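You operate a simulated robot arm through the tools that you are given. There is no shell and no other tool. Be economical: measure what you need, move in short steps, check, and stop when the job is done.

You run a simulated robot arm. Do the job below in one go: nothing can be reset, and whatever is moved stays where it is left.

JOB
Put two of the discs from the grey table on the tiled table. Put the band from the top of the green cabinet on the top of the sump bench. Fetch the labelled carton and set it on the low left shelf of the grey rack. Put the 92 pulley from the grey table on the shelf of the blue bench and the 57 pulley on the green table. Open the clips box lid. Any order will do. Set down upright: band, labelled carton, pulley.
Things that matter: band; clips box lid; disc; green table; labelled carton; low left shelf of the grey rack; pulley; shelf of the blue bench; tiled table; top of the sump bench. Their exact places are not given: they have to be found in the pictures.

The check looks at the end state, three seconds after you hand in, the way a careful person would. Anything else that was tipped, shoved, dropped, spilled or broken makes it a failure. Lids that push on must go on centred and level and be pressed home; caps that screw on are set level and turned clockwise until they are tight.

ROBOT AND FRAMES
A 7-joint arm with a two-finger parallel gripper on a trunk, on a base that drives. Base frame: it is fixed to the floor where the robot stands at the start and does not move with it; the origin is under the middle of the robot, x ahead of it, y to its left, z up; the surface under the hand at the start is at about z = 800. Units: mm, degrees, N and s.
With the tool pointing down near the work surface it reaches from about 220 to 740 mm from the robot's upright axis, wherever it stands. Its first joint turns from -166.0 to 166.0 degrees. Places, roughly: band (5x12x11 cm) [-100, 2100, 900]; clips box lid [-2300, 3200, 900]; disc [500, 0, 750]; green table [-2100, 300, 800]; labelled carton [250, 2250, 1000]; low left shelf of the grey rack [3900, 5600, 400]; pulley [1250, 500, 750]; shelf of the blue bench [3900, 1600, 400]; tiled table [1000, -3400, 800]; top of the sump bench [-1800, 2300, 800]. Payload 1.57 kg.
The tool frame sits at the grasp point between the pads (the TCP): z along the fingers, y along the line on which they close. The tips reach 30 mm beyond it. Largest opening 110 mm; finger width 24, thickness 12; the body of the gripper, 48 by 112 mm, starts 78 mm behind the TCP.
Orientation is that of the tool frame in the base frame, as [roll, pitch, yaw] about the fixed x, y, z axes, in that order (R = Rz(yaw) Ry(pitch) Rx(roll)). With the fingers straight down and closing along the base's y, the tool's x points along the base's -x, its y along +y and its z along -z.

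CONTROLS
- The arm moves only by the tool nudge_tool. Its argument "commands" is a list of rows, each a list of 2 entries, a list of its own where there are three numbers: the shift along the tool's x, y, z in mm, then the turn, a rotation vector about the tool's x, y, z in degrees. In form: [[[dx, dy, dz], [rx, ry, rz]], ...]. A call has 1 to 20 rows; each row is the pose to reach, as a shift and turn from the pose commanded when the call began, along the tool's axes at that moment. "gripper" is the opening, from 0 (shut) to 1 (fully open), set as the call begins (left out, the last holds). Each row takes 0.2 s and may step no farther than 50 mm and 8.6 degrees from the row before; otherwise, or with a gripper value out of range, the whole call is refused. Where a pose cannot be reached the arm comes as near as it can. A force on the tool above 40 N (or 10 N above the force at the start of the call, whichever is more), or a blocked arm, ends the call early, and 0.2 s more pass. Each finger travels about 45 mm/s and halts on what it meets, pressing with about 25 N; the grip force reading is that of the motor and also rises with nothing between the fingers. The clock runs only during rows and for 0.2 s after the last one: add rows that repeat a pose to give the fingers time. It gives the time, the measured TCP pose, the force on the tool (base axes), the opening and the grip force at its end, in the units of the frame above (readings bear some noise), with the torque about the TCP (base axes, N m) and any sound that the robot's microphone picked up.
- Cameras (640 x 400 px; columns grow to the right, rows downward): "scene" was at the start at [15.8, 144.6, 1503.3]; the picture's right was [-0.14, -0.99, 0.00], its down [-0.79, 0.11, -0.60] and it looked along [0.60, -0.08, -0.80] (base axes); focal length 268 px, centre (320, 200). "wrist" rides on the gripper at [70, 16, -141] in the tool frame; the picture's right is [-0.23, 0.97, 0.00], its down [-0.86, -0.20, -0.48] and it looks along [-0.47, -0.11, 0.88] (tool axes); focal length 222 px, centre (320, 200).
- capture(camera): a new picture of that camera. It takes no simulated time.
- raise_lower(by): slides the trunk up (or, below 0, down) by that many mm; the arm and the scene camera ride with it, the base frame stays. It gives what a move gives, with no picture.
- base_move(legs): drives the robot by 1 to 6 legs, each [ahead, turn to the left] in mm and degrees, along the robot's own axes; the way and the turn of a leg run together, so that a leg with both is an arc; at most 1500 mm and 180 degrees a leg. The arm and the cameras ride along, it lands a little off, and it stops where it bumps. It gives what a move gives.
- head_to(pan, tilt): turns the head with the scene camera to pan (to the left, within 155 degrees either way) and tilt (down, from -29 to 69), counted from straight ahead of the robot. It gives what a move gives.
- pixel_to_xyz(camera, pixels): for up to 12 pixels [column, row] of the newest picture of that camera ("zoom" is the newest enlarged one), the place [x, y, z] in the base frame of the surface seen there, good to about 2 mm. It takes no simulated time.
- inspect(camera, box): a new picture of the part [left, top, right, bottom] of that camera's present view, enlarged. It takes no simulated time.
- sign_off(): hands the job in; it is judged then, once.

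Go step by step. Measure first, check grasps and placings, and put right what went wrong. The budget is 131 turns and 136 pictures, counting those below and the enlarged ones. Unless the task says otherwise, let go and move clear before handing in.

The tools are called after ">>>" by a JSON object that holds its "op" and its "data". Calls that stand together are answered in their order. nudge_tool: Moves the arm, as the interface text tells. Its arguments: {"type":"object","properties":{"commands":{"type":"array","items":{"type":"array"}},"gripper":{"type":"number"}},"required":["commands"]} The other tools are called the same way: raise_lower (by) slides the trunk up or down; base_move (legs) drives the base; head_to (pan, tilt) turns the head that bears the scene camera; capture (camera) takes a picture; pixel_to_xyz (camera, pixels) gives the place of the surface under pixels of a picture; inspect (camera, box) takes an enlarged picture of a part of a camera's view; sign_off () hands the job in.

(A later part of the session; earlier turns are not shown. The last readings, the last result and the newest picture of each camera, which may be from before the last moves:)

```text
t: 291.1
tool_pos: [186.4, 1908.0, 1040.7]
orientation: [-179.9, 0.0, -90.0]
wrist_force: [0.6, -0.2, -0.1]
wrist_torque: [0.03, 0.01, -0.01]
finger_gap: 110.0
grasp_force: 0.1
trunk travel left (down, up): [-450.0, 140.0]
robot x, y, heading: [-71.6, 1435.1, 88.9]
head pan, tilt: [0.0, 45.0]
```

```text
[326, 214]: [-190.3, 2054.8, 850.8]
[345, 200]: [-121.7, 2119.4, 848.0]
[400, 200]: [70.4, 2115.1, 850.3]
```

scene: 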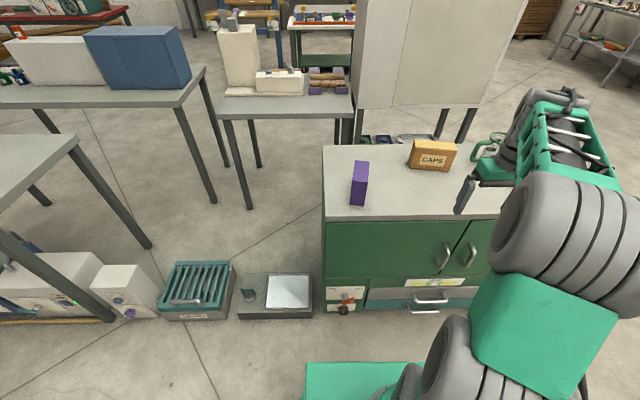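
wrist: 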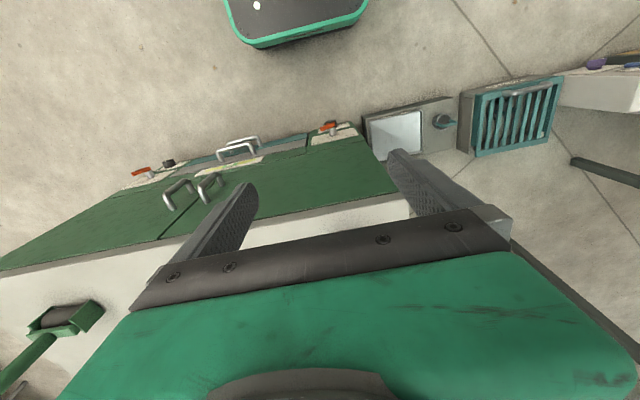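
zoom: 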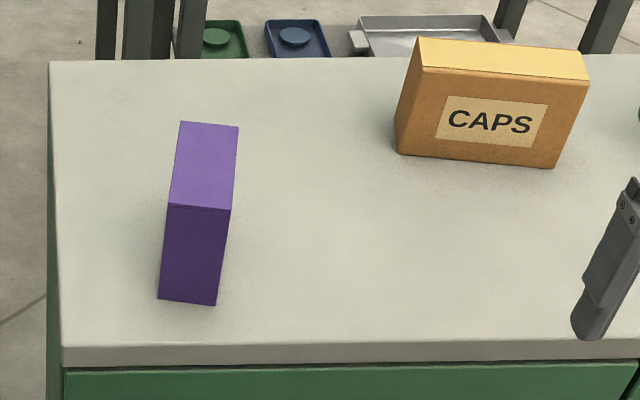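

Band: 50 wide, ~110 deep, top z 960, centre ≈(-75,2144), turned ≈−10°. Drive 150 ahead, bring the hand over it, turned 10.4°.

>>> {"op": "base_move", "data": {"legs": [[150, 0]]}}

>>> {"op": "nudge_tool", "data": {"commands": [[[-15, 45, -10], [0, 0, 0]], [[-30, 90, -10], [0, 0, 0]], [[-45, 135, -10], [0, 0, 0]], [[-60, 180, -10], [0, 0, 5.2]], [[-75, 225, -10], [0, 0, 10.4]], [[-86, 264, -10], [0, 0, 10.4]], [[-86, 264, -10], [0, 0, 10.4]]]}}

>>> {"op": "capture", "data": {"camera": "wrist"}}

```text
t: 292.5
tool_pos: [189.1, 2058.2, 1039.3]
orientation: [179.9, -0.1, -90.1]
wrist_force: [0.1, 0.8, 0.3]
wrist_torque: [0.0, 0.01, 0.01]
finger_gap: 110.0
grasp_force: 0.1
trunk travel left (down, up): [-450.0, 140.0]
robot x, y, heading: [-65.0, 1582.8, 88.7]
head pan, tilt: [0.0, 45.0]
```

```text
t: 294.1
tool_pos: [-76.3, 2142.9, 1050.2]
orientation: [-179.8, 0.0, -100.5]
wrist_force: [0.7, -0.5, -0.4]
wrist_torque: [-0.03, 0.0, 0.02]
finger_gap: 110.0
grasp_force: 0.0
trunk travel left (down, up): [-450.0, 140.0]
robot x, y, heading: [-69.5, 1585.1, 88.7]
head pan, tilt: [0.0, 45.0]
```

```text
70 pictures are left
```

wrist: 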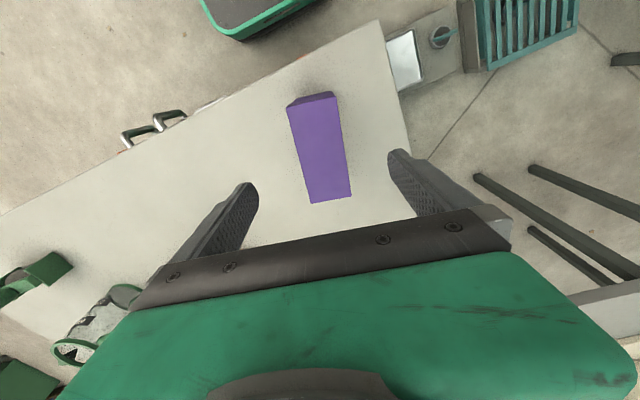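

Measure band top corners in the wrist view.

>>> {"op": "pixel_to_xyz", "data": {"camera": "wrist", "pixels": [[291, 110], [334, 99], [349, 193], [313, 201], [322, 150]]}}

>>> {"op": "inspect", "data": {"camera": "wrist", "box": [260, 70, 400, 220]}}

```text
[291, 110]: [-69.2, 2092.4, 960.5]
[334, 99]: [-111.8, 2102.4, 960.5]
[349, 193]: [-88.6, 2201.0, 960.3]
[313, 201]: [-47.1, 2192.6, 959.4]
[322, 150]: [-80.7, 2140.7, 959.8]
```

```text
2.67 times, centred on (330, 145) of wrist
```

zoom: 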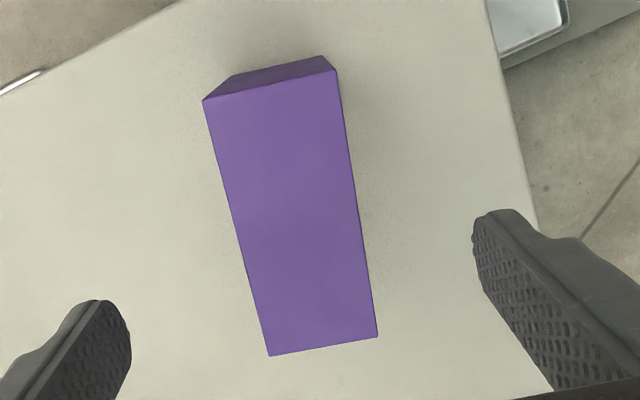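

Centre (-79,2147), turn 13.2°. Adjust, lower to z≈937 and close on the 50 mm width.

>>> {"op": "nudge_tool", "data": {"commands": [[[-3.4, 3.7, 0], [0, 0, 2.8]], [[-3.4, 3.7, 45], [0, 0, 2.8]], [[-3.4, 3.7, 90], [0, 0, 2.8]], [[-3.4, 3.7, 113], [0, 0, 2.8]], [[-3.4, 3.7, 113], [0, 0, 2.8]]]}}

>>> {"op": "nudge_tool", "data": {"commands": [[[0, 0, 0], [0, 0, 0]], [[0, 0, 0], [0, 0, 0]], [[0, 0, 0], [0, 0, 0]], [[0, 0, 0], [0, 0, 0]], [[0, 0, 0], [0, 0, 0]], [[0, 0, 0], [0, 0, 0]]], "gripper": 0.3}}

>>> {"op": "capture", "data": {"camera": "wrist"}}

>>> {"op": "inspect", "data": {"camera": "scene", "box": [310, 130, 470, 260]}}

```text
t: 295.3
tool_pos: [-78.2, 2148.7, 938.0]
orientation: [179.9, 0.0, -103.3]
wrist_force: [0.3, -0.3, 0.2]
wrist_torque: [0.01, 0.03, -0.01]
finger_gap: 110.0
grasp_force: 0.1
trunk travel left (down, up): [-450.0, 140.0]
robot x, y, heading: [-71.0, 1585.4, 88.7]
head pan, tilt: [0.0, 45.0]
```

```text
t: 296.7
tool_pos: [-78.1, 2148.5, 938.6]
orientation: [179.9, 0.0, -103.2]
wrist_force: [-1.3, -0.1, 1.0]
wrist_torque: [0.02, 0.02, 0.02]
finger_gap: 49.0
grasp_force: 25.0
trunk travel left (down, up): [-450.0, 140.0]
robot x, y, heading: [-72.3, 1584.6, 88.7]
head pan, tilt: [0.0, 45.0]
```

```text
68 pictures are left
```

wrist: 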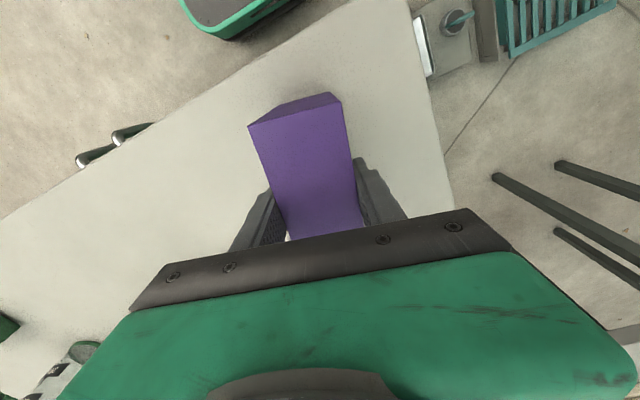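

```text
3.08 times, centred on (390, 195) of scene
```

zoom: 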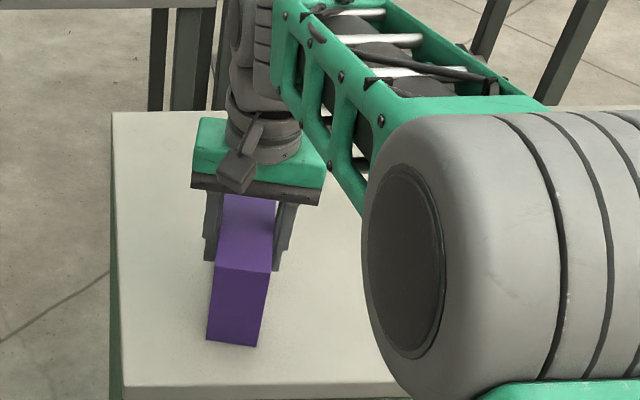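

Grip holds at 49 mm. Lift 110, then drive to the front of the sump bench.

>>> {"op": "nudge_tool", "data": {"commands": [[[0, 0, -40], [0, 0, 0]], [[0, 0, -80], [0, 0, 0]], [[0, 0, -120], [0, 0, 0]], [[40, 0, -130], [0, 0, 0]], [[80, 0, -130], [0, 0, 0]], [[80, 0, -130], [0, 0, 0]]]}}

>>> {"op": "capture", "data": {"camera": "wrist"}}

>>> {"op": "base_move", "data": {"legs": [[-250, 0], [0, 91], [1500, 0], [230, 0], [0, -90]]}}

>>> {"op": "capture", "data": {"camera": "scene"}}

```text
t: 298.1
tool_pos: [-96.4, 2069.9, 1065.5]
orientation: [180.0, 0.1, -103.3]
wrist_force: [0.3, 0.2, -0.2]
wrist_torque: [0.02, 0.02, -0.02]
finger_gap: 49.0
grasp_force: 25.1
trunk travel left (down, up): [-450.0, 140.0]
robot x, y, heading: [-72.7, 1584.8, 88.7]
head pan, tilt: [0.0, 45.0]
```

```text
66 pictures are left
```

wrist: 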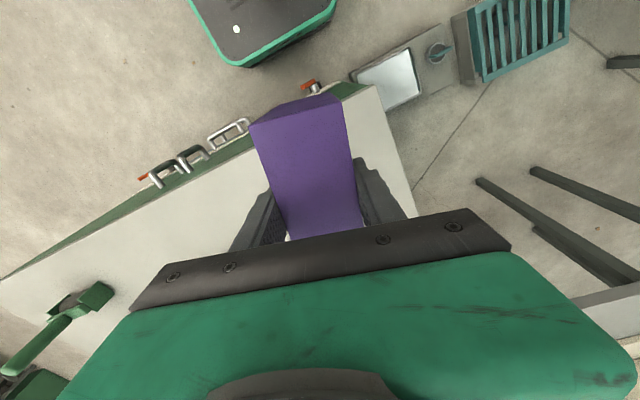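

```text
t: 316.1
tool_pos: [-1842.4, 1888.4, 1065.9]
orientation: [180.0, 0.0, -105.7]
wrist_force: [-0.2, 0.2, -0.7]
wrist_torque: [-0.04, 0.02, 0.0]
finger_gap: 49.1
grasp_force: 25.2
trunk travel left (down, up): [-450.0, 140.0]
robot x, y, heading: [-1835.4, 1403.0, 86.5]
head pan, tilt: [0.0, 45.0]
```

```text
65 pictures are left
```

scene: 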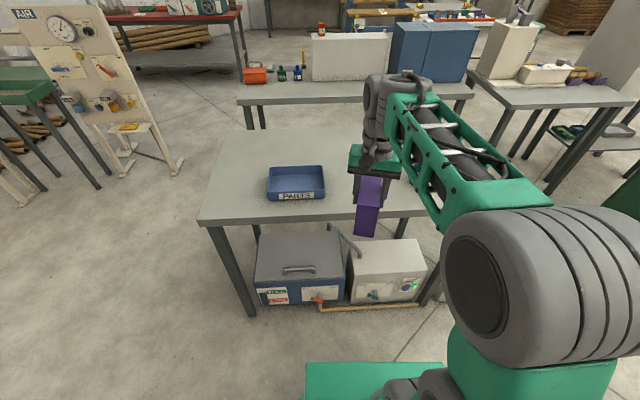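

The sump bench is ahead with the PARTS tray at (296,183) and free space around (345,190). Measure.

>>> {"op": "pixel_to_xyz", "data": {"camera": "scene", "pixels": [[325, 196], [325, 170], [340, 205], [340, 170], [400, 212], [300, 150], [320, 238], [345, 240], [240, 140], [450, 215], [257, 72], [257, 84]]}}

>>> {"op": "inspect", "data": {"camera": "scene", "box": [200, 10, 400, 110]}}

```text
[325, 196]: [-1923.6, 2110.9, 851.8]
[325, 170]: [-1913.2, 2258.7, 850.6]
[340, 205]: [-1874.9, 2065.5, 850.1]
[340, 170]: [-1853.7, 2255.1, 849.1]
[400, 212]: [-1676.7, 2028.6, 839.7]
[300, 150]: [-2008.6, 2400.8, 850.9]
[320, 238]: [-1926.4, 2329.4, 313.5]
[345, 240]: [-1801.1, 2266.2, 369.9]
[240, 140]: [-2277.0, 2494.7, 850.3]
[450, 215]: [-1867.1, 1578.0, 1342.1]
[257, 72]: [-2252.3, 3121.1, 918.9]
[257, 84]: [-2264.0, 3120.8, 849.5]
```

```text
3.20 times, centred on (300, 60) of scene
```

zoom: 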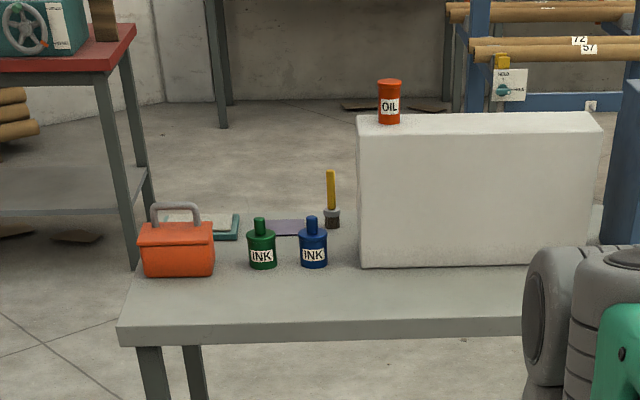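

Free spot at (-1760,2190). Drive 230 ahead, move over it and lower.

>>> {"op": "base_move", "data": {"legs": [[230, 0]]}}

>>> {"op": "nudge_tool", "data": {"commands": [[[-44, -23, 0], [0, 0, 0]], [[-88, -46, 0], [0, 0, 0]], [[-88, -46, 0], [0, 0, 0]]]}}

>>> {"op": "capture", "data": {"camera": "wrist"}}

>>> {"op": "capture", "data": {"camera": "scene"}}

```text
t: 317.8
tool_pos: [-1829.0, 2121.7, 1065.4]
orientation: [179.9, 0.1, -105.5]
wrist_force: [0.3, 0.1, -0.3]
wrist_torque: [-0.05, 0.0, 0.01]
finger_gap: 49.0
grasp_force: 25.5
trunk travel left (down, up): [-450.0, 140.0]
robot x, y, heading: [-1821.3, 1638.4, 86.4]
head pan, tilt: [0.0, 45.0]
```

```text
t: 318.6
tool_pos: [-1761.7, 2194.4, 1066.3]
orientation: [-180.0, 0.1, -105.4]
wrist_force: [0.7, 0.1, 0.2]
wrist_torque: [0.0, -0.01, 0.04]
finger_gap: 49.0
grasp_force: 24.6
trunk travel left (down, up): [-450.0, 140.0]
robot x, y, heading: [-1823.7, 1637.0, 86.4]
head pan, tilt: [0.0, 45.0]
```

```text
63 pictures are left
```

wrist: 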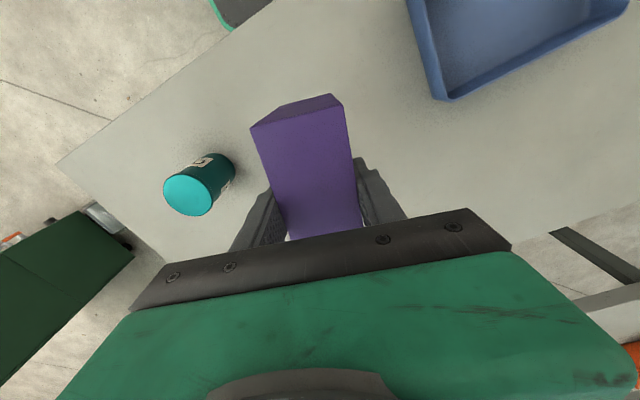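

```text
62 pictures are left
```

scene: 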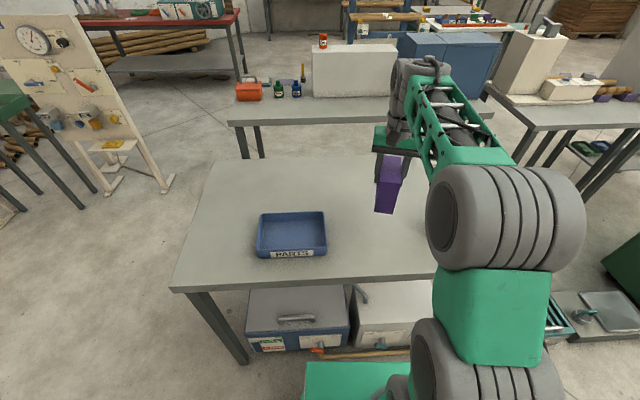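

Clear of the tin and tray. Lower 124, then in small steps to contact.

>>> {"op": "nudge_tool", "data": {"commands": [[[0, 0, 45], [0, 0, 0]], [[0, 0, 90], [0, 0, 0]], [[0, 0, 115], [0, 0, 0]], [[0, 0, 124], [0, 0, 0]], [[0, 0, 124], [0, 0, 0]]]}}

>>> {"op": "nudge_tool", "data": {"commands": [[[0, 0, 1], [0, 0, 0]], [[0, 0, 2], [0, 0, 0]], [[0, 0, 2], [0, 0, 0]]]}}

```text
t: 319.8
tool_pos: [-1762.4, 2192.4, 941.4]
orientation: [-179.9, 0.0, -105.4]
wrist_force: [-1.0, 0.6, 0.5]
wrist_torque: [-0.01, 0.01, -0.04]
finger_gap: 49.1
grasp_force: 24.9
trunk travel left (down, up): [-450.0, 140.0]
robot x, y, heading: [-1824.7, 1632.6, 86.5]
head pan, tilt: [0.0, 45.0]
```

```text
t: 320.6
tool_pos: [-1762.1, 2193.8, 939.5]
orientation: [-179.9, 0.0, -105.4]
wrist_force: [0.6, -0.2, -0.3]
wrist_torque: [0.0, 0.01, -0.01]
finger_gap: 49.2
grasp_force: 25.5
trunk travel left (down, up): [-450.0, 140.0]
robot x, y, heading: [-1824.6, 1640.7, 86.7]
head pan, tilt: [0.0, 45.0]
```

>>> {"op": "nudge_tool", "data": {"commands": [[[0, 0, 0.7], [0, 0, 0]], [[0, 0, 1.4], [0, 0, 0]], [[0, 0, 1.4], [0, 0, 0]]]}}

```text
t: 321.4
tool_pos: [-1761.3, 2194.4, 938.0]
orientation: [180.0, 0.0, -105.4]
wrist_force: [-0.2, -0.3, 0.2]
wrist_torque: [0.02, 0.01, -0.01]
finger_gap: 48.8
grasp_force: 24.9
trunk travel left (down, up): [-450.0, 140.0]
robot x, y, heading: [-1822.6, 1636.5, 86.5]
head pan, tilt: [0.0, 45.0]
```

>>> {"op": "nudge_tool", "data": {"commands": [[[0, 0, 0.7], [0, 0, 0]], [[0, 0, 1.4], [0, 0, 0]], [[0, 0, 1.4], [0, 0, 0]]]}}

>>> {"op": "capture", "data": {"camera": "wrist"}}

>>> {"op": "inspect", "data": {"camera": "scene", "box": [340, 130, 460, 240]}}

```text
t: 322.2
tool_pos: [-1761.3, 2195.0, 937.5]
orientation: [-179.9, 0.1, -105.4]
wrist_force: [0.7, -0.1, 8.8]
wrist_torque: [-0.27, 0.19, 0.01]
finger_gap: 49.3
grasp_force: 25.3
trunk travel left (down, up): [-450.0, 140.0]
robot x, y, heading: [-1822.5, 1640.0, 86.4]
head pan, tilt: [0.0, 45.0]
```

```text
61 pictures are left
```

wrist: 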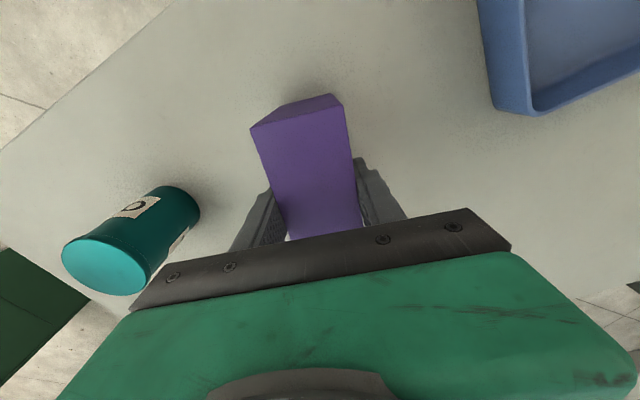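

```text
3.64 times, centred on (400, 185) of scene
```

zoom: 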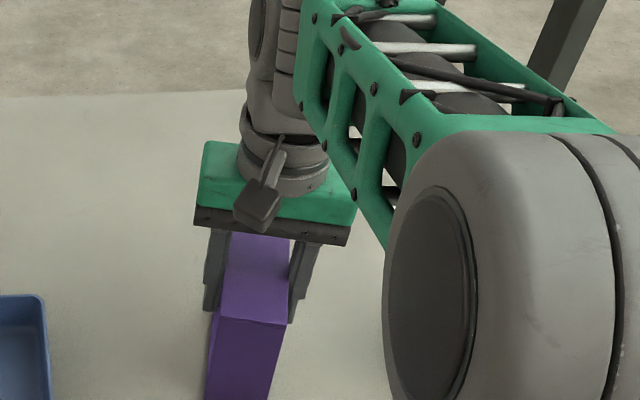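

Contact (+8.8 N). Release and rise.

>>> {"op": "nudge_tool", "data": {"commands": [[[0, 0, 0], [0, 0, 0]], [[0, 0, 0], [0, 0, 0]], [[0, 0, 0], [0, 0, 0]], [[0, 0, 0], [0, 0, 0]]], "gripper": 1}}

>>> {"op": "nudge_tool", "data": {"commands": [[[0, 0, -40], [0, 0, 0]], [[0, 0, -80], [0, 0, 0]], [[0, 0, -120], [0, 0, 0]], [[0, 0, -160], [0, 0, 0]], [[45, 0, -160], [0, 0, -5]], [[90, 0, -160], [0, 0, -12]], [[130, 0, -160], [0, 0, -16]]]}}

>>> {"op": "capture", "data": {"camera": "scene"}}

```text
t: 323.2
tool_pos: [-1762.1, 2194.6, 935.9]
orientation: [-180.0, 0.0, -105.4]
wrist_force: [-0.1, 0.5, 0.1]
wrist_torque: [0.01, -0.04, -0.01]
finger_gap: 110.0
grasp_force: 0.0
trunk travel left (down, up): [-450.0, 140.0]
robot x, y, heading: [-1816.3, 1635.5, 86.3]
head pan, tilt: [0.0, 45.0]
```

```text
t: 324.8
tool_pos: [-1797.1, 2068.1, 1098.7]
orientation: [-180.0, 0.0, -89.3]
wrist_force: [-0.3, -0.6, 0.1]
wrist_torque: [-0.01, 0.0, 0.0]
finger_gap: 109.9
grasp_force: 0.0
trunk travel left (down, up): [-450.0, 140.0]
robot x, y, heading: [-1818.9, 1636.8, 86.7]
head pan, tilt: [0.0, 45.0]
```

```text
59 pictures are left
```

scene: 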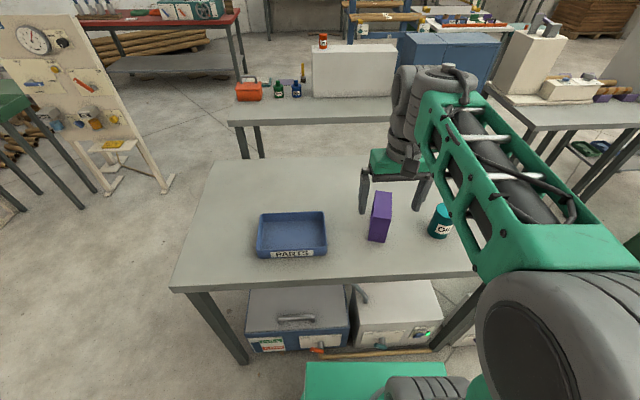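

Band stands on the sump bench. Next the clips box: measure its surroundings (box (250,90), AIR stand feet (105,192),(168,185)).

>>> {"op": "pixel_to_xyz", "data": {"camera": "scene", "pixels": [[105, 193], [169, 186], [80, 208], [25, 212], [235, 88], [261, 88], [240, 80], [279, 90], [230, 122], [255, 83], [240, 75], [200, 130]]}}

>>> {"op": "inspect", "data": {"camera": "scene", "box": [210, 50, 330, 125]}}

>>> {"op": "head_to", "data": {"pan": 35, "tilt": 22}}

>>> {"op": "capture", "data": {"camera": "scene"}}

```text
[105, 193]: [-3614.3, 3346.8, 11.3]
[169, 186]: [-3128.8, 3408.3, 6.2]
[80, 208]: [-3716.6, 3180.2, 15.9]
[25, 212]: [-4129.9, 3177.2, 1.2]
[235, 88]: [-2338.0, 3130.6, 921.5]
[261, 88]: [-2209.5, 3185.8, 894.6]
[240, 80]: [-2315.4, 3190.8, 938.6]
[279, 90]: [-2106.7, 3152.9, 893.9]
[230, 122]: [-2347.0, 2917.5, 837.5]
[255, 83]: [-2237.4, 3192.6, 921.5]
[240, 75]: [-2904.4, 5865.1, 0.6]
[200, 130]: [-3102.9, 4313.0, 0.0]
```

```text
5.33 times, centred on (270, 88) of scene
```

zoom: 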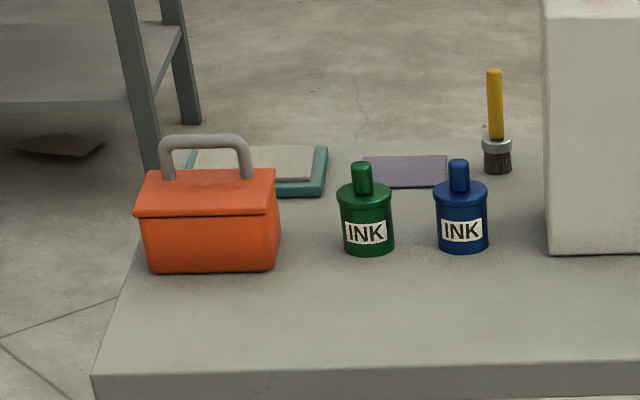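

```text
t: 325.8
tool_pos: [-1796.1, 2070.0, 1097.3]
orientation: [180.0, 0.0, -89.4]
wrist_force: [0.0, -0.3, 0.0]
wrist_torque: [0.02, -0.02, 0.0]
finger_gap: 110.1
grasp_force: 0.1
trunk travel left (down, up): [-450.0, 140.0]
robot x, y, heading: [-1821.3, 1633.7, 86.6]
head pan, tilt: [35.0, 22.0]
```

```text
57 pictures are left
```

scene: 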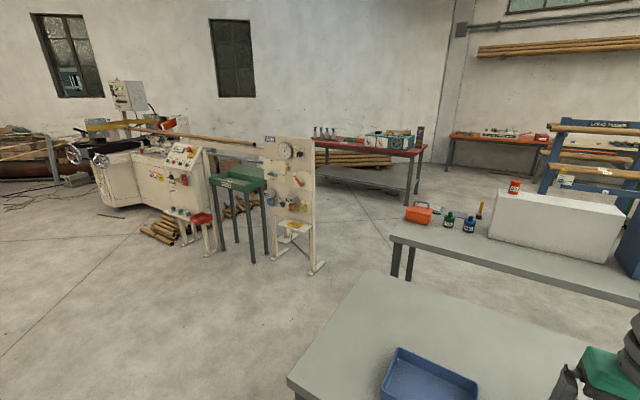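

The box has a handle on its lid; I must see its hinge. Drive round to the west end of that table.

>>> {"op": "base_move", "data": {"legs": [[-180, 0], [0, 92], [1080, 0], [0, -89], [1500, 0], [0, -90]]}}

>>> {"op": "head_to", "data": {"pan": 0, "tilt": 45}}

>>> {"op": "capture", "data": {"camera": "scene"}}

```text
t: 351.1
tool_pos: [-2419.4, 3019.8, 1099.0]
orientation: [180.0, -0.1, -177.8]
wrist_force: [-0.1, 0.3, -0.2]
wrist_torque: [-0.02, 0.0, -0.01]
finger_gap: 110.0
grasp_force: 0.1
trunk travel left (down, up): [-450.0, 140.0]
robot x, y, heading: [-2853.4, 3031.0, -1.9]
head pan, tilt: [35.0, 22.0]
```

```text
t: 352.1
tool_pos: [-2419.1, 3018.8, 1097.5]
orientation: [-179.9, 0.0, -177.8]
wrist_force: [0.5, 0.6, 0.2]
wrist_torque: [0.0, 0.01, -0.01]
finger_gap: 109.9
grasp_force: 0.1
trunk travel left (down, up): [-450.0, 140.0]
robot x, y, heading: [-2848.9, 3035.1, -1.8]
head pan, tilt: [0.0, 45.0]
```

```text
56 pictures are left
```

scene: 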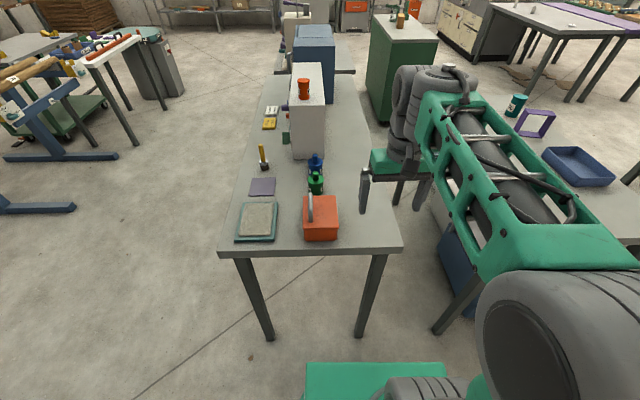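

>>> {"op": "inspect", "data": {"camera": "scene", "box": [275, 180, 365, 250]}}

>>> {"op": "pixel_to_xyz", "data": {"camera": "zoom", "pixels": [[205, 120], [440, 110], [440, 270], [205, 265], [215, 345], [430, 340], [250, 90], [250, 150], [245, 215], [250, 115]]}}

>>> {"op": "capture", "data": {"camera": "wrist"}}

```text
5.71 times, centred on (320, 215) of scene
```

zoom: 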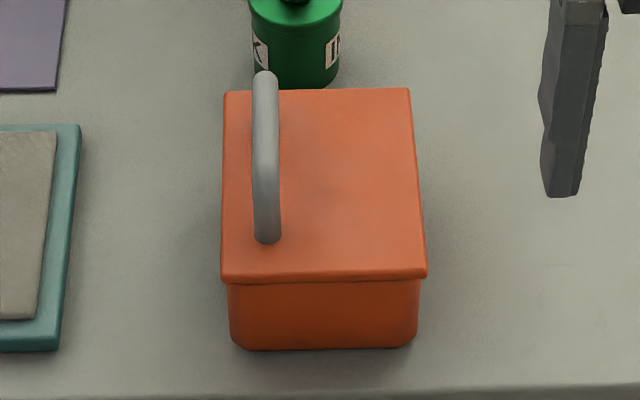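

```text
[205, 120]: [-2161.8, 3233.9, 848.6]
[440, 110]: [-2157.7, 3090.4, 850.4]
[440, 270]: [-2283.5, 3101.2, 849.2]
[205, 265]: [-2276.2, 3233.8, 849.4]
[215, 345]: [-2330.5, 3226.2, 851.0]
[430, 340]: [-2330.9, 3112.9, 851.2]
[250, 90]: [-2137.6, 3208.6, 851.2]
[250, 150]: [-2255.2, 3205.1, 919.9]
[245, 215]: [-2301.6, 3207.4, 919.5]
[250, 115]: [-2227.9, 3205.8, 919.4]
```

```text
54 pictures are left
```

wrist: 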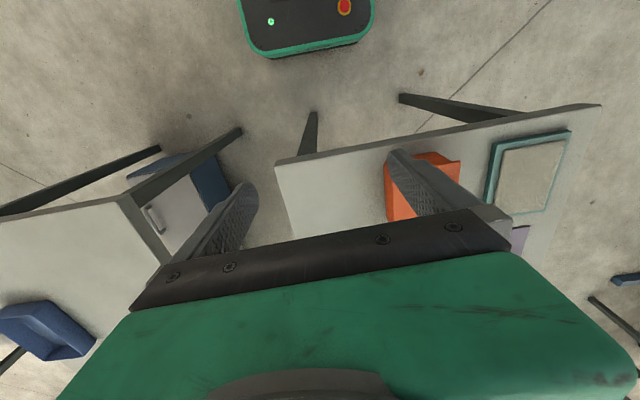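

The handle sits near the north edge (y≈3203), so the lid hinges on the south. Measure the handle bar itself.

>>> {"op": "pixel_to_xyz", "data": {"camera": "zoom", "pixels": [[265, 78], [265, 100], [266, 130], [267, 160], [268, 190], [268, 215], [267, 236], [226, 96], [405, 93], [424, 268], [226, 270], [225, 278]]}}

```text
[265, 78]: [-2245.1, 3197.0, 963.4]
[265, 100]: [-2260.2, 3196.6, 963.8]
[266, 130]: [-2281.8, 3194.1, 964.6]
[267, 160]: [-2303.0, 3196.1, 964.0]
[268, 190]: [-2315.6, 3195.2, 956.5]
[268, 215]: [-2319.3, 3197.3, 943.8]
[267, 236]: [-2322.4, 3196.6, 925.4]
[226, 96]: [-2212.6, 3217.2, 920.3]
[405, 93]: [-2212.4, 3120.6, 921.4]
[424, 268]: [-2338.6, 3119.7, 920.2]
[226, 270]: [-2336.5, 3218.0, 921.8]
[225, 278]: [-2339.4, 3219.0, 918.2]
```

Handle bar: centre (-2274,3196), top z 964; hinge ≈ y 3115, z ≈912. Move above the handle, squared to it.

>>> {"op": "nudge_tool", "data": {"commands": [[[-33, 37, 0], [0, 0, 2.2]], [[-66, 74, 0], [0, 0, 2.2]], [[-99, 111, 0], [0, 0, 2.2]], [[-130, 145, 0], [0, 0, 2.2]], [[-152, 171, 0], [0, 0, 2.2]], [[-152, 171, 40], [0, 0, 2.2]], [[-152, 171, 78], [0, 0, 2.2]], [[-152, 171, 78], [0, 0, 2.2]]]}}

>>> {"op": "capture", "data": {"camera": "wrist"}}

>>> {"op": "capture", "data": {"camera": "scene"}}

```text
t: 353.9
tool_pos: [-2271.2, 3195.9, 1019.3]
orientation: [-180.0, 0.0, 179.9]
wrist_force: [0.0, 0.5, 0.5]
wrist_torque: [0.0, 0.0, 0.02]
finger_gap: 110.4
grasp_force: 0.1
trunk travel left (down, up): [-450.0, 140.0]
robot x, y, heading: [-2851.6, 3029.9, -2.1]
head pan, tilt: [0.0, 45.0]
```

```text
53 pictures are left
```

wrist: 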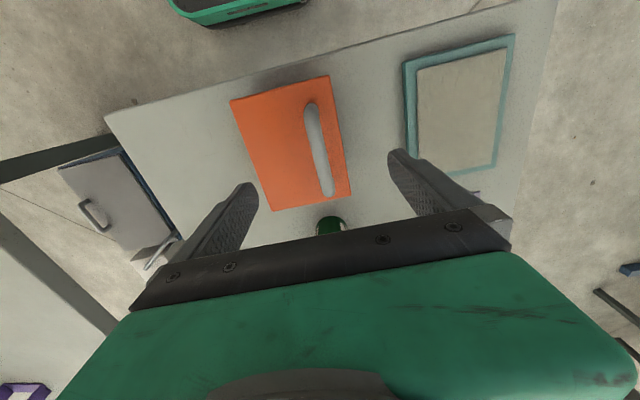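

```text
52 pictures are left
```

scene: 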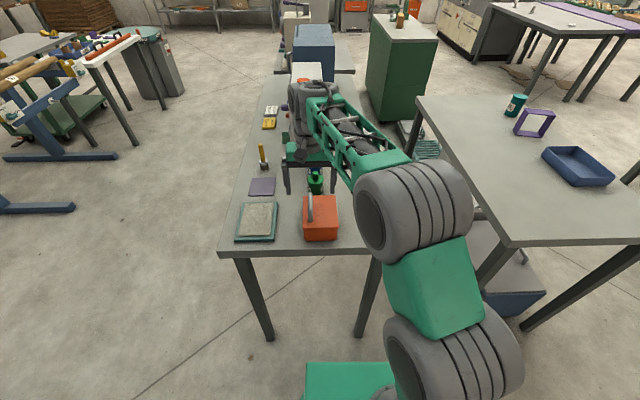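

Lined up over the handle (bar at (317,150)). Narrow the opening, lower 61 and grip the bar.

>>> {"op": "nudge_tool", "data": {"commands": [[[2, 0, 0], [0, 0, 0]], [[2, 0, 0], [0, 0, 0]], [[2, 0, 30], [0, 0, 0]], [[2, 0, 61], [0, 0, 0]], [[2, 0, 61], [0, 0, 0]]], "gripper": 0.5}}

>>> {"op": "nudge_tool", "data": {"commands": [[[0, 0, 0], [0, 0, 0]], [[0, 0, 0], [0, 0, 0]], [[0, 0, 0], [0, 0, 0]], [[0, 0, 0], [0, 0, 0]], [[0, 0, 0], [0, 0, 0]]], "gripper": 0}}

>>> {"op": "capture", "data": {"camera": "wrist"}}

```text
t: 355.1
tool_pos: [-2274.9, 3197.2, 958.5]
orientation: [-179.9, 0.0, 179.9]
wrist_force: [0.1, -0.7, 0.5]
wrist_torque: [-0.01, -0.03, 0.02]
finger_gap: 55.2
grasp_force: 0.1
trunk travel left (down, up): [-450.0, 140.0]
robot x, y, heading: [-2851.3, 3036.2, -1.9]
head pan, tilt: [0.0, 45.0]
```

```text
t: 356.3
tool_pos: [-2275.5, 3196.0, 958.5]
orientation: [-180.0, 0.1, 179.9]
wrist_force: [0.9, 4.6, 1.1]
wrist_torque: [-0.01, -0.07, 0.03]
finger_gap: 13.3
grasp_force: 30.1
trunk travel left (down, up): [-450.0, 140.0]
robot x, y, heading: [-2848.1, 3031.3, -1.8]
head pan, tilt: [0.0, 45.0]
```

```text
51 pictures are left
```

wrist: 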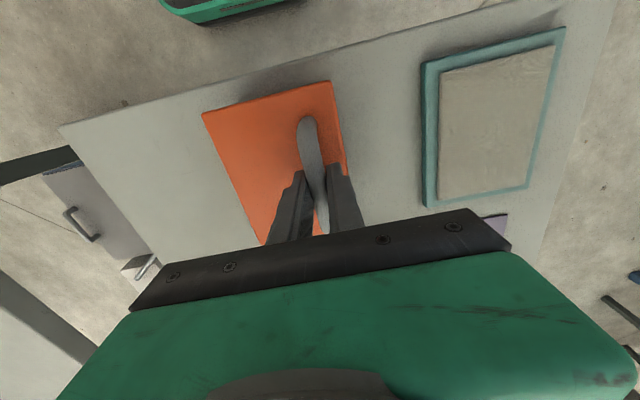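

Bar gripped (gap 13.3). Swing the lid along its arc about the south hinge, first 32°.

>>> {"op": "nudge_tool", "data": {"commands": [[[0, -7.1, -11], [-8, 0, 0]], [[0, -15.7, -20.9], [-16, 0, 0]], [[0, -25.5, -29.5], [-24, 0, 0]], [[0, -36.4, -36.6], [-32, 0, 0]], [[0, -36.4, -36.6], [-32, 0, 0]]]}}

>>> {"op": "inspect", "data": {"camera": "scene", "box": [220, 130, 420, 260]}}

```text
t: 357.5
tool_pos: [-2275.1, 3158.7, 994.3]
orientation: [148.0, 0.1, 179.9]
wrist_force: [-1.4, 1.2, 4.0]
wrist_torque: [-0.04, -0.01, 0.0]
finger_gap: 13.6
grasp_force: 30.4
trunk travel left (down, up): [-450.0, 140.0]
robot x, y, heading: [-2850.3, 3033.1, -2.0]
head pan, tilt: [0.0, 45.0]
```

```text
3.08 times, centred on (320, 195) of scene
```

zoom: 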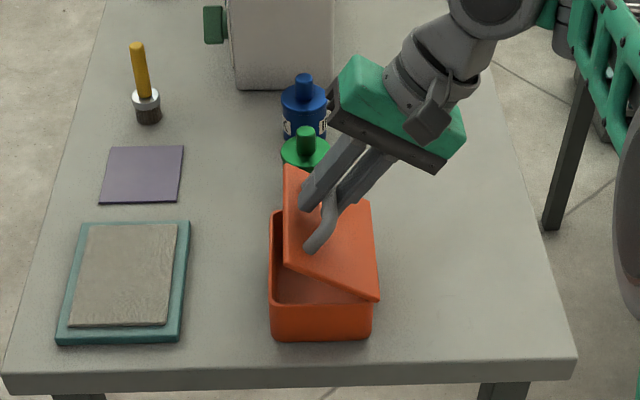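

The lid swings nicely. Continue another 56° along the same arc.

>>> {"op": "nudge_tool", "data": {"commands": [[[0, -7.1, -11], [-8, 0, 0]], [[0, -15.7, -20.9], [-16, 0, 0]], [[0, -25.5, -29.5], [-24, 0, 0]], [[0, -36.4, -36.6], [-32, 0, 0]], [[0, -48.2, -42.2], [-40, 0, 0]], [[0, -60.6, -46], [-48, 0, 0]], [[0, -73.5, -48.1], [-56, 0, 0]], [[0, -73.5, -48.1], [-56, 0, 0]]]}}

>>> {"op": "inspect", "data": {"camera": "scene", "box": [220, 130, 420, 260]}}

```text
t: 358.4
tool_pos: [-2283.6, 3132.5, 999.4]
orientation: [125.9, 1.2, 179.6]
wrist_force: [-0.1, -0.6, 5.0]
wrist_torque: [-0.09, 0.66, -0.36]
finger_gap: 13.7
grasp_force: 30.1
out of reach, approached as far as the arm can: row 3, 4
trunk travel left (down, up): [-450.0, 140.0]
robot x, y, heading: [-2853.4, 3035.5, -1.6]
head pan, tilt: [0.0, 45.0]
stopped in row 4: the force on the tool passed its limit at 72 N (the readings are from after the stop); the commanded pose is now the measured one
```

```text
3.08 times, centred on (320, 195) of scene
```

zoom: 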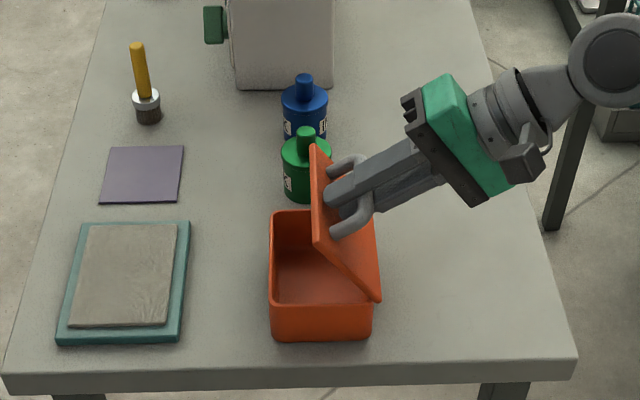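

The lid is up about 54° but the tilt limit is reached. I loosen the grip to a cage round the bar, ease the tilt, and drag the bar on along its arc.

>>> {"op": "nudge_tool", "data": {"commands": [[[0, 0, -5], [0, 0, 0]], [[0, 0, -9], [3, 0, 0]], [[0, -7.1, -26], [8, 0, 0]], [[0, -17.5, -38], [10, 0, 0]], [[0, -17.5, -38], [10, 0, 0]]], "gripper": 0.17}}

>>> {"op": "inspect", "data": {"camera": "scene", "box": [220, 130, 420, 260]}}

```text
t: 359.6
tool_pos: [-2284.2, 3091.1, 1007.3]
orientation: [136.0, 1.2, 179.6]
wrist_force: [-0.4, -0.5, 0.1]
wrist_torque: [-0.01, -0.01, 0.03]
finger_gap: 18.7
grasp_force: 0.1
out of reach, approached as far as the arm can: row 1
trunk travel left (down, up): [-450.0, 140.0]
robot x, y, heading: [-2848.5, 3032.7, -1.6]
head pan, tilt: [0.0, 45.0]
```

```text
3.08 times, centred on (320, 195) of scene
```

zoom: 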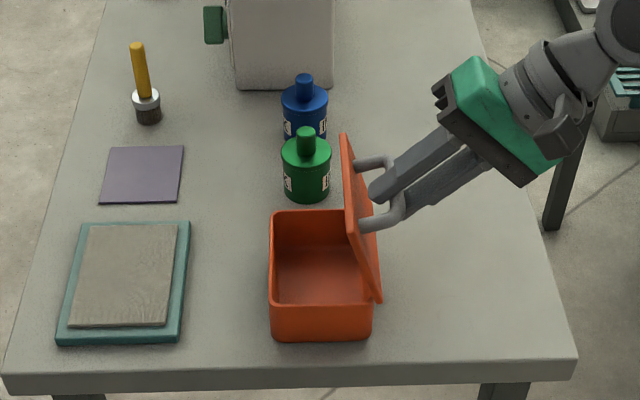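

Lid ~72° up with the bar caged. Continue past the vertical toward its stop.

>>> {"op": "nudge_tool", "data": {"commands": [[[0, -6, -4], [0, 0, 0]], [[0, -12.3, -7.5], [0, 0, 0]], [[0, -20, -10], [0, 0, 0]], [[0, -27.1, -12.3], [0, 0, 0]], [[0, -35, -14], [0, 0, 0]], [[0, -42.6, -14.8], [0, 0, 0]], [[0, -42.6, -14.8], [0, 0, 0]]]}}

>>> {"op": "inspect", "data": {"camera": "scene", "box": [220, 130, 420, 260]}}

```text
t: 361.2
tool_pos: [-2286.9, 3049.9, 985.6]
orientation: [136.0, 1.2, 179.6]
wrist_force: [0.1, 0.6, -0.4]
wrist_torque: [0.0, 0.0, 0.03]
finger_gap: 18.7
grasp_force: 0.2
trunk travel left (down, up): [-450.0, 140.0]
robot x, y, heading: [-2851.7, 3031.5, -1.8]
head pan, tilt: [0.0, 45.0]
```

```text
3.08 times, centred on (320, 195) of scene
```

zoom: 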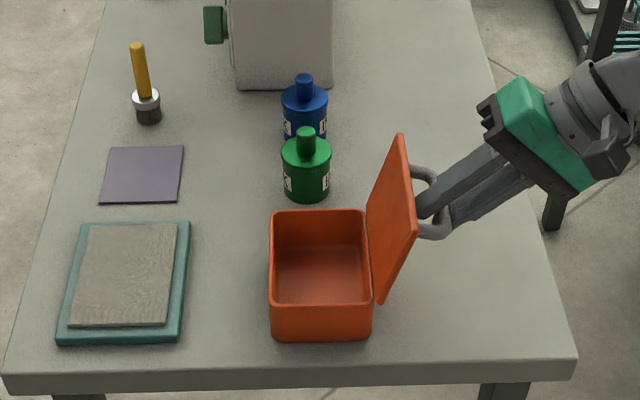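

Lid is past vertical (~100°). Slide the cage off the bar straight backward and see where the lid rests.

>>> {"op": "nudge_tool", "data": {"commands": [[[0, 0, -20], [0, 0, 0]], [[0, 0, -45], [0, 0, 0]], [[0, 0, -85], [0, 0, 0]], [[0, 0, -110], [0, 0, 0]], [[0, 0, -110], [0, 0, 0]]]}}

>>> {"op": "inspect", "data": {"camera": "scene", "box": [220, 130, 420, 260]}}

```text
t: 362.1
tool_pos: [-2298.0, 3035.1, 992.1]
orientation: [135.7, 1.9, 178.1]
wrist_force: [19.2, -2.1, 2.6]
wrist_torque: [0.09, -0.31, -0.51]
finger_gap: 18.8
grasp_force: 0.2
out of reach, approached as far as the arm can: row 1, 2, 3, 4
trunk travel left (down, up): [-450.0, 140.0]
robot x, y, heading: [-2847.1, 3031.1, -1.6]
head pan, tilt: [0.0, 45.0]
stopped in row 4: the force on the tool passed its limit at 124 N (the readings are from after the stop); the commanded pose is now the measured one
```

```text
3.08 times, centred on (320, 195) of scene
```

zoom: 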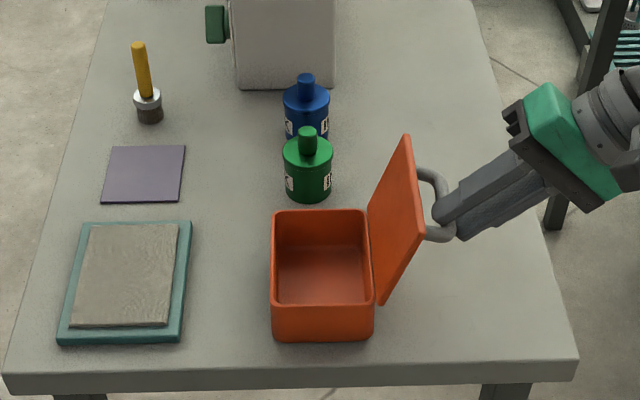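

The arm's reach limit pushed it sideways against a handle leg; the box looks unmoved. Relieve x first and slip off the bar while easing the tilt.

>>> {"op": "nudge_tool", "data": {"commands": [[[-8, 0, 0], [0, 0, 0]], [[-10, 0, -4], [2, 0, 0]], [[-10, 0, -12], [6, 0, 0]], [[-10, 0, -20], [10, 0, 0]], [[-10, 0, -20], [10, 0, 0]]]}}

>>> {"op": "inspect", "data": {"camera": "scene", "box": [220, 130, 420, 260]}}

```text
t: 363.4
tool_pos: [-2293.7, 3020.7, 1006.4]
orientation: [145.7, 1.7, 178.4]
wrist_force: [0.5, -0.1, -0.7]
wrist_torque: [0.0, -0.03, -0.05]
finger_gap: 18.7
grasp_force: 0.1
trunk travel left (down, up): [-450.0, 140.0]
robot x, y, heading: [-2850.2, 3034.0, -1.8]
head pan, tilt: [0.0, 45.0]
```

```text
3.08 times, centred on (320, 195) of scene
```

zoom: 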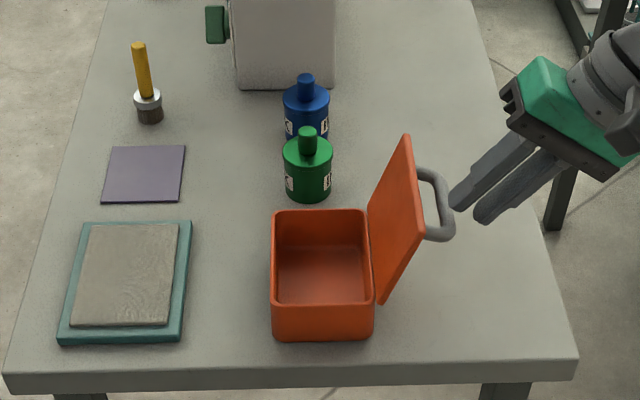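

The lid stands open on its own. Withdraw upward, straighten the tool, and drive to the cabinet front for the carton.

>>> {"op": "nudge_tool", "data": {"commands": [[[0, 14, -38], [0, 0, 0]], [[0, 28, -77], [0, 0, 0]], [[0, 28, -77], [8.5, 0, 0]], [[0, 28, -77], [17, 0, 0]], [[0, 28, -77], [25.5, 0, 0]], [[0, 28, -77], [34.2, 0, 0]], [[0, 28, -77], [34.2, 0, 0]]], "gripper": 1}}

>>> {"op": "base_move", "data": {"legs": [[0, -88], [1500, 0], [0, 90], [1500, 0], [1500, 0]]}}

>>> {"op": "head_to", "data": {"pan": 48, "tilt": 15}}

>>> {"op": "capture", "data": {"camera": "scene"}}

```text
refused: row 6 steps farther than a row can; nothing moved
```

```text
t: 392.4
tool_pos: [765.0, 1449.2, 1006.3]
orientation: [145.8, 1.6, 179.1]
wrist_force: [-0.3, 0.6, 0.7]
wrist_torque: [0.0, 0.0, -0.02]
finger_gap: 18.8
grasp_force: 0.0
trunk travel left (down, up): [-450.0, 140.0]
robot x, y, heading: [206.4, 1454.3, -1.2]
head pan, tilt: [0.0, 45.0]
```

```text
t: 393.5
tool_pos: [766.2, 1449.5, 1006.7]
orientation: [145.6, 1.7, 179.1]
wrist_force: [0.3, 0.0, -0.1]
wrist_torque: [-0.03, 0.0, -0.03]
finger_gap: 18.8
grasp_force: 0.0
trunk travel left (down, up): [-450.0, 140.0]
robot x, y, heading: [206.2, 1454.0, -1.2]
head pan, tilt: [48.0, 15.0]
```

```text
44 pictures are left
```

scene: 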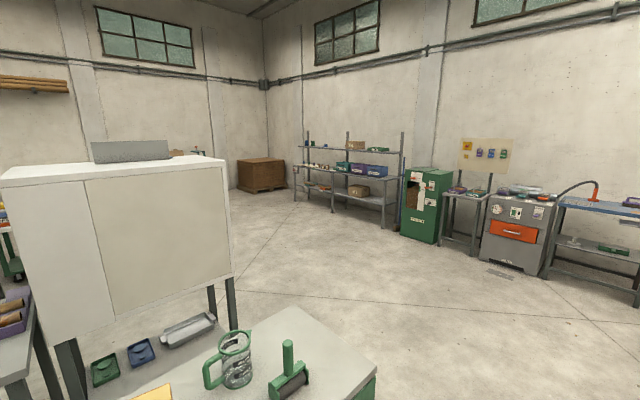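

The straightening was refused (a 8.7° step) but the swing went away from the lid. Zoom at the rack, and check the clips box from here.

>>> {"op": "inspect", "data": {"camera": "scene", "box": [280, 120, 420, 240]}}

>>> {"op": "pixel_to_xyz", "data": {"camera": "zoom", "pixels": [[130, 230], [230, 250], [300, 270], [430, 280], [260, 175], [300, 190], [480, 300], [100, 300], [350, 245], [540, 200]]}}

>>> {"op": "head_to", "data": {"pan": 146, "tilt": 15}}

>>> {"op": "inspect", "data": {"camera": "scene", "box": [240, 130, 400, 240]}}

```text
3.33 times, centred on (350, 180) of scene
```

zoom: 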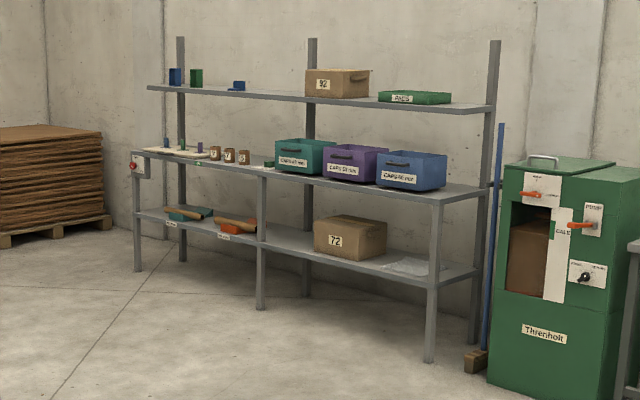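

```text
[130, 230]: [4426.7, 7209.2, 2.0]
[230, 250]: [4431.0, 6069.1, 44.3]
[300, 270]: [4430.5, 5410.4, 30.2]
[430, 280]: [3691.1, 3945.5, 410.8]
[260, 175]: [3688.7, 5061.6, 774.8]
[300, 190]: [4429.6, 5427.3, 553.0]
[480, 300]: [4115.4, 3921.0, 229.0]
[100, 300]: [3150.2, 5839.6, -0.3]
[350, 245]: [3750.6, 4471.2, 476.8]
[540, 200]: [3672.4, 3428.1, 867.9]
```

```text
t: 395.3
tool_pos: [765.4, 1449.7, 1005.7]
orientation: [145.6, 1.6, 179.1]
wrist_force: [-0.4, 0.1, 0.7]
wrist_torque: [-0.01, 0.0, 0.0]
finger_gap: 18.5
grasp_force: 0.1
trunk travel left (down, up): [-450.0, 140.0]
robot x, y, heading: [209.5, 1452.9, -1.0]
head pan, tilt: [146.0, 15.0]
```

```text
3.64 times, centred on (320, 185) of scene
```

zoom: 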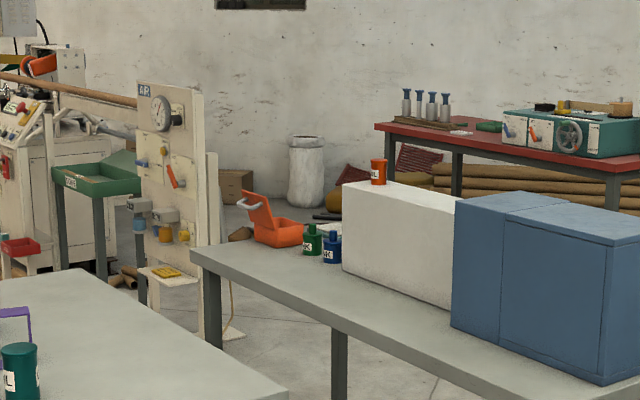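

The clips lid is open. Now straighten the tool in legal steps and turn to face the cabinet; then view the carton.

>>> {"op": "nudge_tool", "data": {"commands": [[[0, 0, 0], [7, 0, 0]], [[0, 0, 0], [14, 0, 0]], [[0, 0, 0], [21, 0, 0]], [[0, 0, 0], [28, 0, 0]], [[0, 0, 0], [34.3, 1.5, 0]], [[0, 0, 0], [34.3, 1.5, 0]]], "gripper": 1}}

>>> {"op": "base_move", "data": {"legs": [[-40, 0], [0, 91]]}}

>>> {"op": "head_to", "data": {"pan": 0, "tilt": 45}}

>>> {"op": "capture", "data": {"camera": "scene"}}

```text
t: 396.7
tool_pos: [765.0, 1449.8, 1006.9]
orientation: [180.0, 0.4, 179.5]
wrist_force: [-0.6, -0.1, 0.8]
wrist_torque: [0.0, -0.02, -0.01]
finger_gap: 110.0
grasp_force: 0.0
trunk travel left (down, up): [-450.0, 140.0]
robot x, y, heading: [203.9, 1456.8, -1.3]
head pan, tilt: [146.0, 15.0]
```

```text
t: 401.4
tool_pos: [175.2, 2014.4, 1005.2]
orientation: [180.0, 0.3, -90.8]
wrist_force: [0.1, -0.4, -0.8]
wrist_torque: [-0.02, -0.02, 0.0]
finger_gap: 110.1
grasp_force: 0.0
trunk travel left (down, up): [-450.0, 140.0]
robot x, y, heading: [166.6, 1456.8, 88.7]
head pan, tilt: [146.0, 15.0]
```

```text
t: 403.7
tool_pos: [175.3, 2013.3, 1006.0]
orientation: [-180.0, 0.3, -90.8]
wrist_force: [0.4, 0.7, -0.5]
wrist_torque: [0.01, 0.01, 0.01]
finger_gap: 110.0
grasp_force: 0.0
trunk travel left (down, up): [-450.0, 140.0]
robot x, y, heading: [165.8, 1457.0, 88.8]
head pan, tilt: [0.0, 45.0]
```

```text
41 pictures are left
```

scene: 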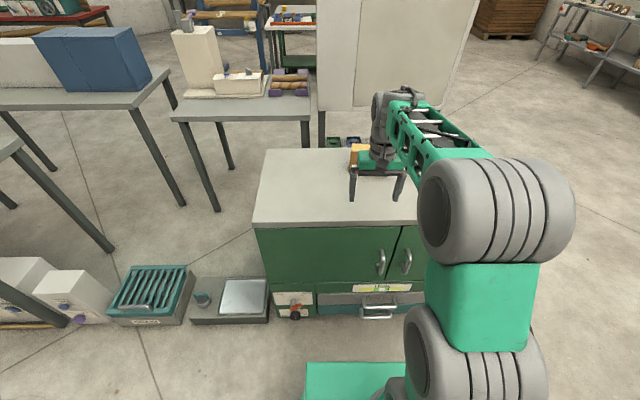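

Drive 220 ahead, then bring the hand over the carton, turning it so the fingers close across its thin side.

>>> {"op": "base_move", "data": {"legs": [[220, 0]]}}

>>> {"op": "nudge_tool", "data": {"commands": [[[0, 0, -20], [0, 0, -7.8]], [[0, 0, -40], [0, 0, -15.6]], [[-15, -8, -40], [0, 0, -23.4]], [[-30, -16, -40], [0, 0, -31.2]], [[-45, -24, -40], [0, 0, -39]], [[-60, -32, -40], [0, 0, -46.8]], [[-73, -41, -40], [0, 0, -54.6]], [[-73, -41, -40], [0, 0, -62.4]], [[-73, -41, -40], [0, 0, -70.2]], [[-73, -41, -40], [0, 0, -77.8]], [[-73, -41, -40], [0, 0, -77.8]]]}}

>>> {"op": "capture", "data": {"camera": "wrist"}}

```text
t: 405.4
tool_pos: [178.8, 2233.2, 1005.5]
orientation: [180.0, 0.2, -90.8]
wrist_force: [-0.4, -0.2, 0.4]
wrist_torque: [0.01, -0.05, 0.02]
finger_gap: 109.7
grasp_force: 0.1
trunk travel left (down, up): [-450.0, 140.0]
robot x, y, heading: [170.4, 1672.8, 88.8]
head pan, tilt: [0.0, 45.0]
```

```text
t: 407.8
tool_pos: [221.9, 2305.8, 1047.1]
orientation: [-179.7, 0.1, -12.7]
wrist_force: [-0.2, -0.4, -0.4]
wrist_torque: [0.01, 0.01, 0.01]
finger_gap: 110.0
grasp_force: 0.0
trunk travel left (down, up): [-450.0, 140.0]
robot x, y, heading: [175.3, 1672.8, 88.5]
head pan, tilt: [0.0, 45.0]
```

```text
40 pictures are left
```

wrist: 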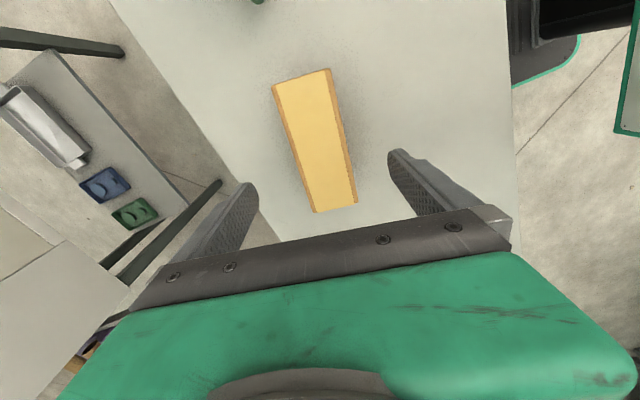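

>>> {"op": "pixel_to_xyz", "data": {"camera": "wrist", "pixels": [[275, 88], [328, 71], [356, 201], [317, 210], [316, 142]]}}

```text
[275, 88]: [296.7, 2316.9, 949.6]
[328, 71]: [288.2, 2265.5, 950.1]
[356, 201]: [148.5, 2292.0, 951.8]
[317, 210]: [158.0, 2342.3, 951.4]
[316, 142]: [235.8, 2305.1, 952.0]
```

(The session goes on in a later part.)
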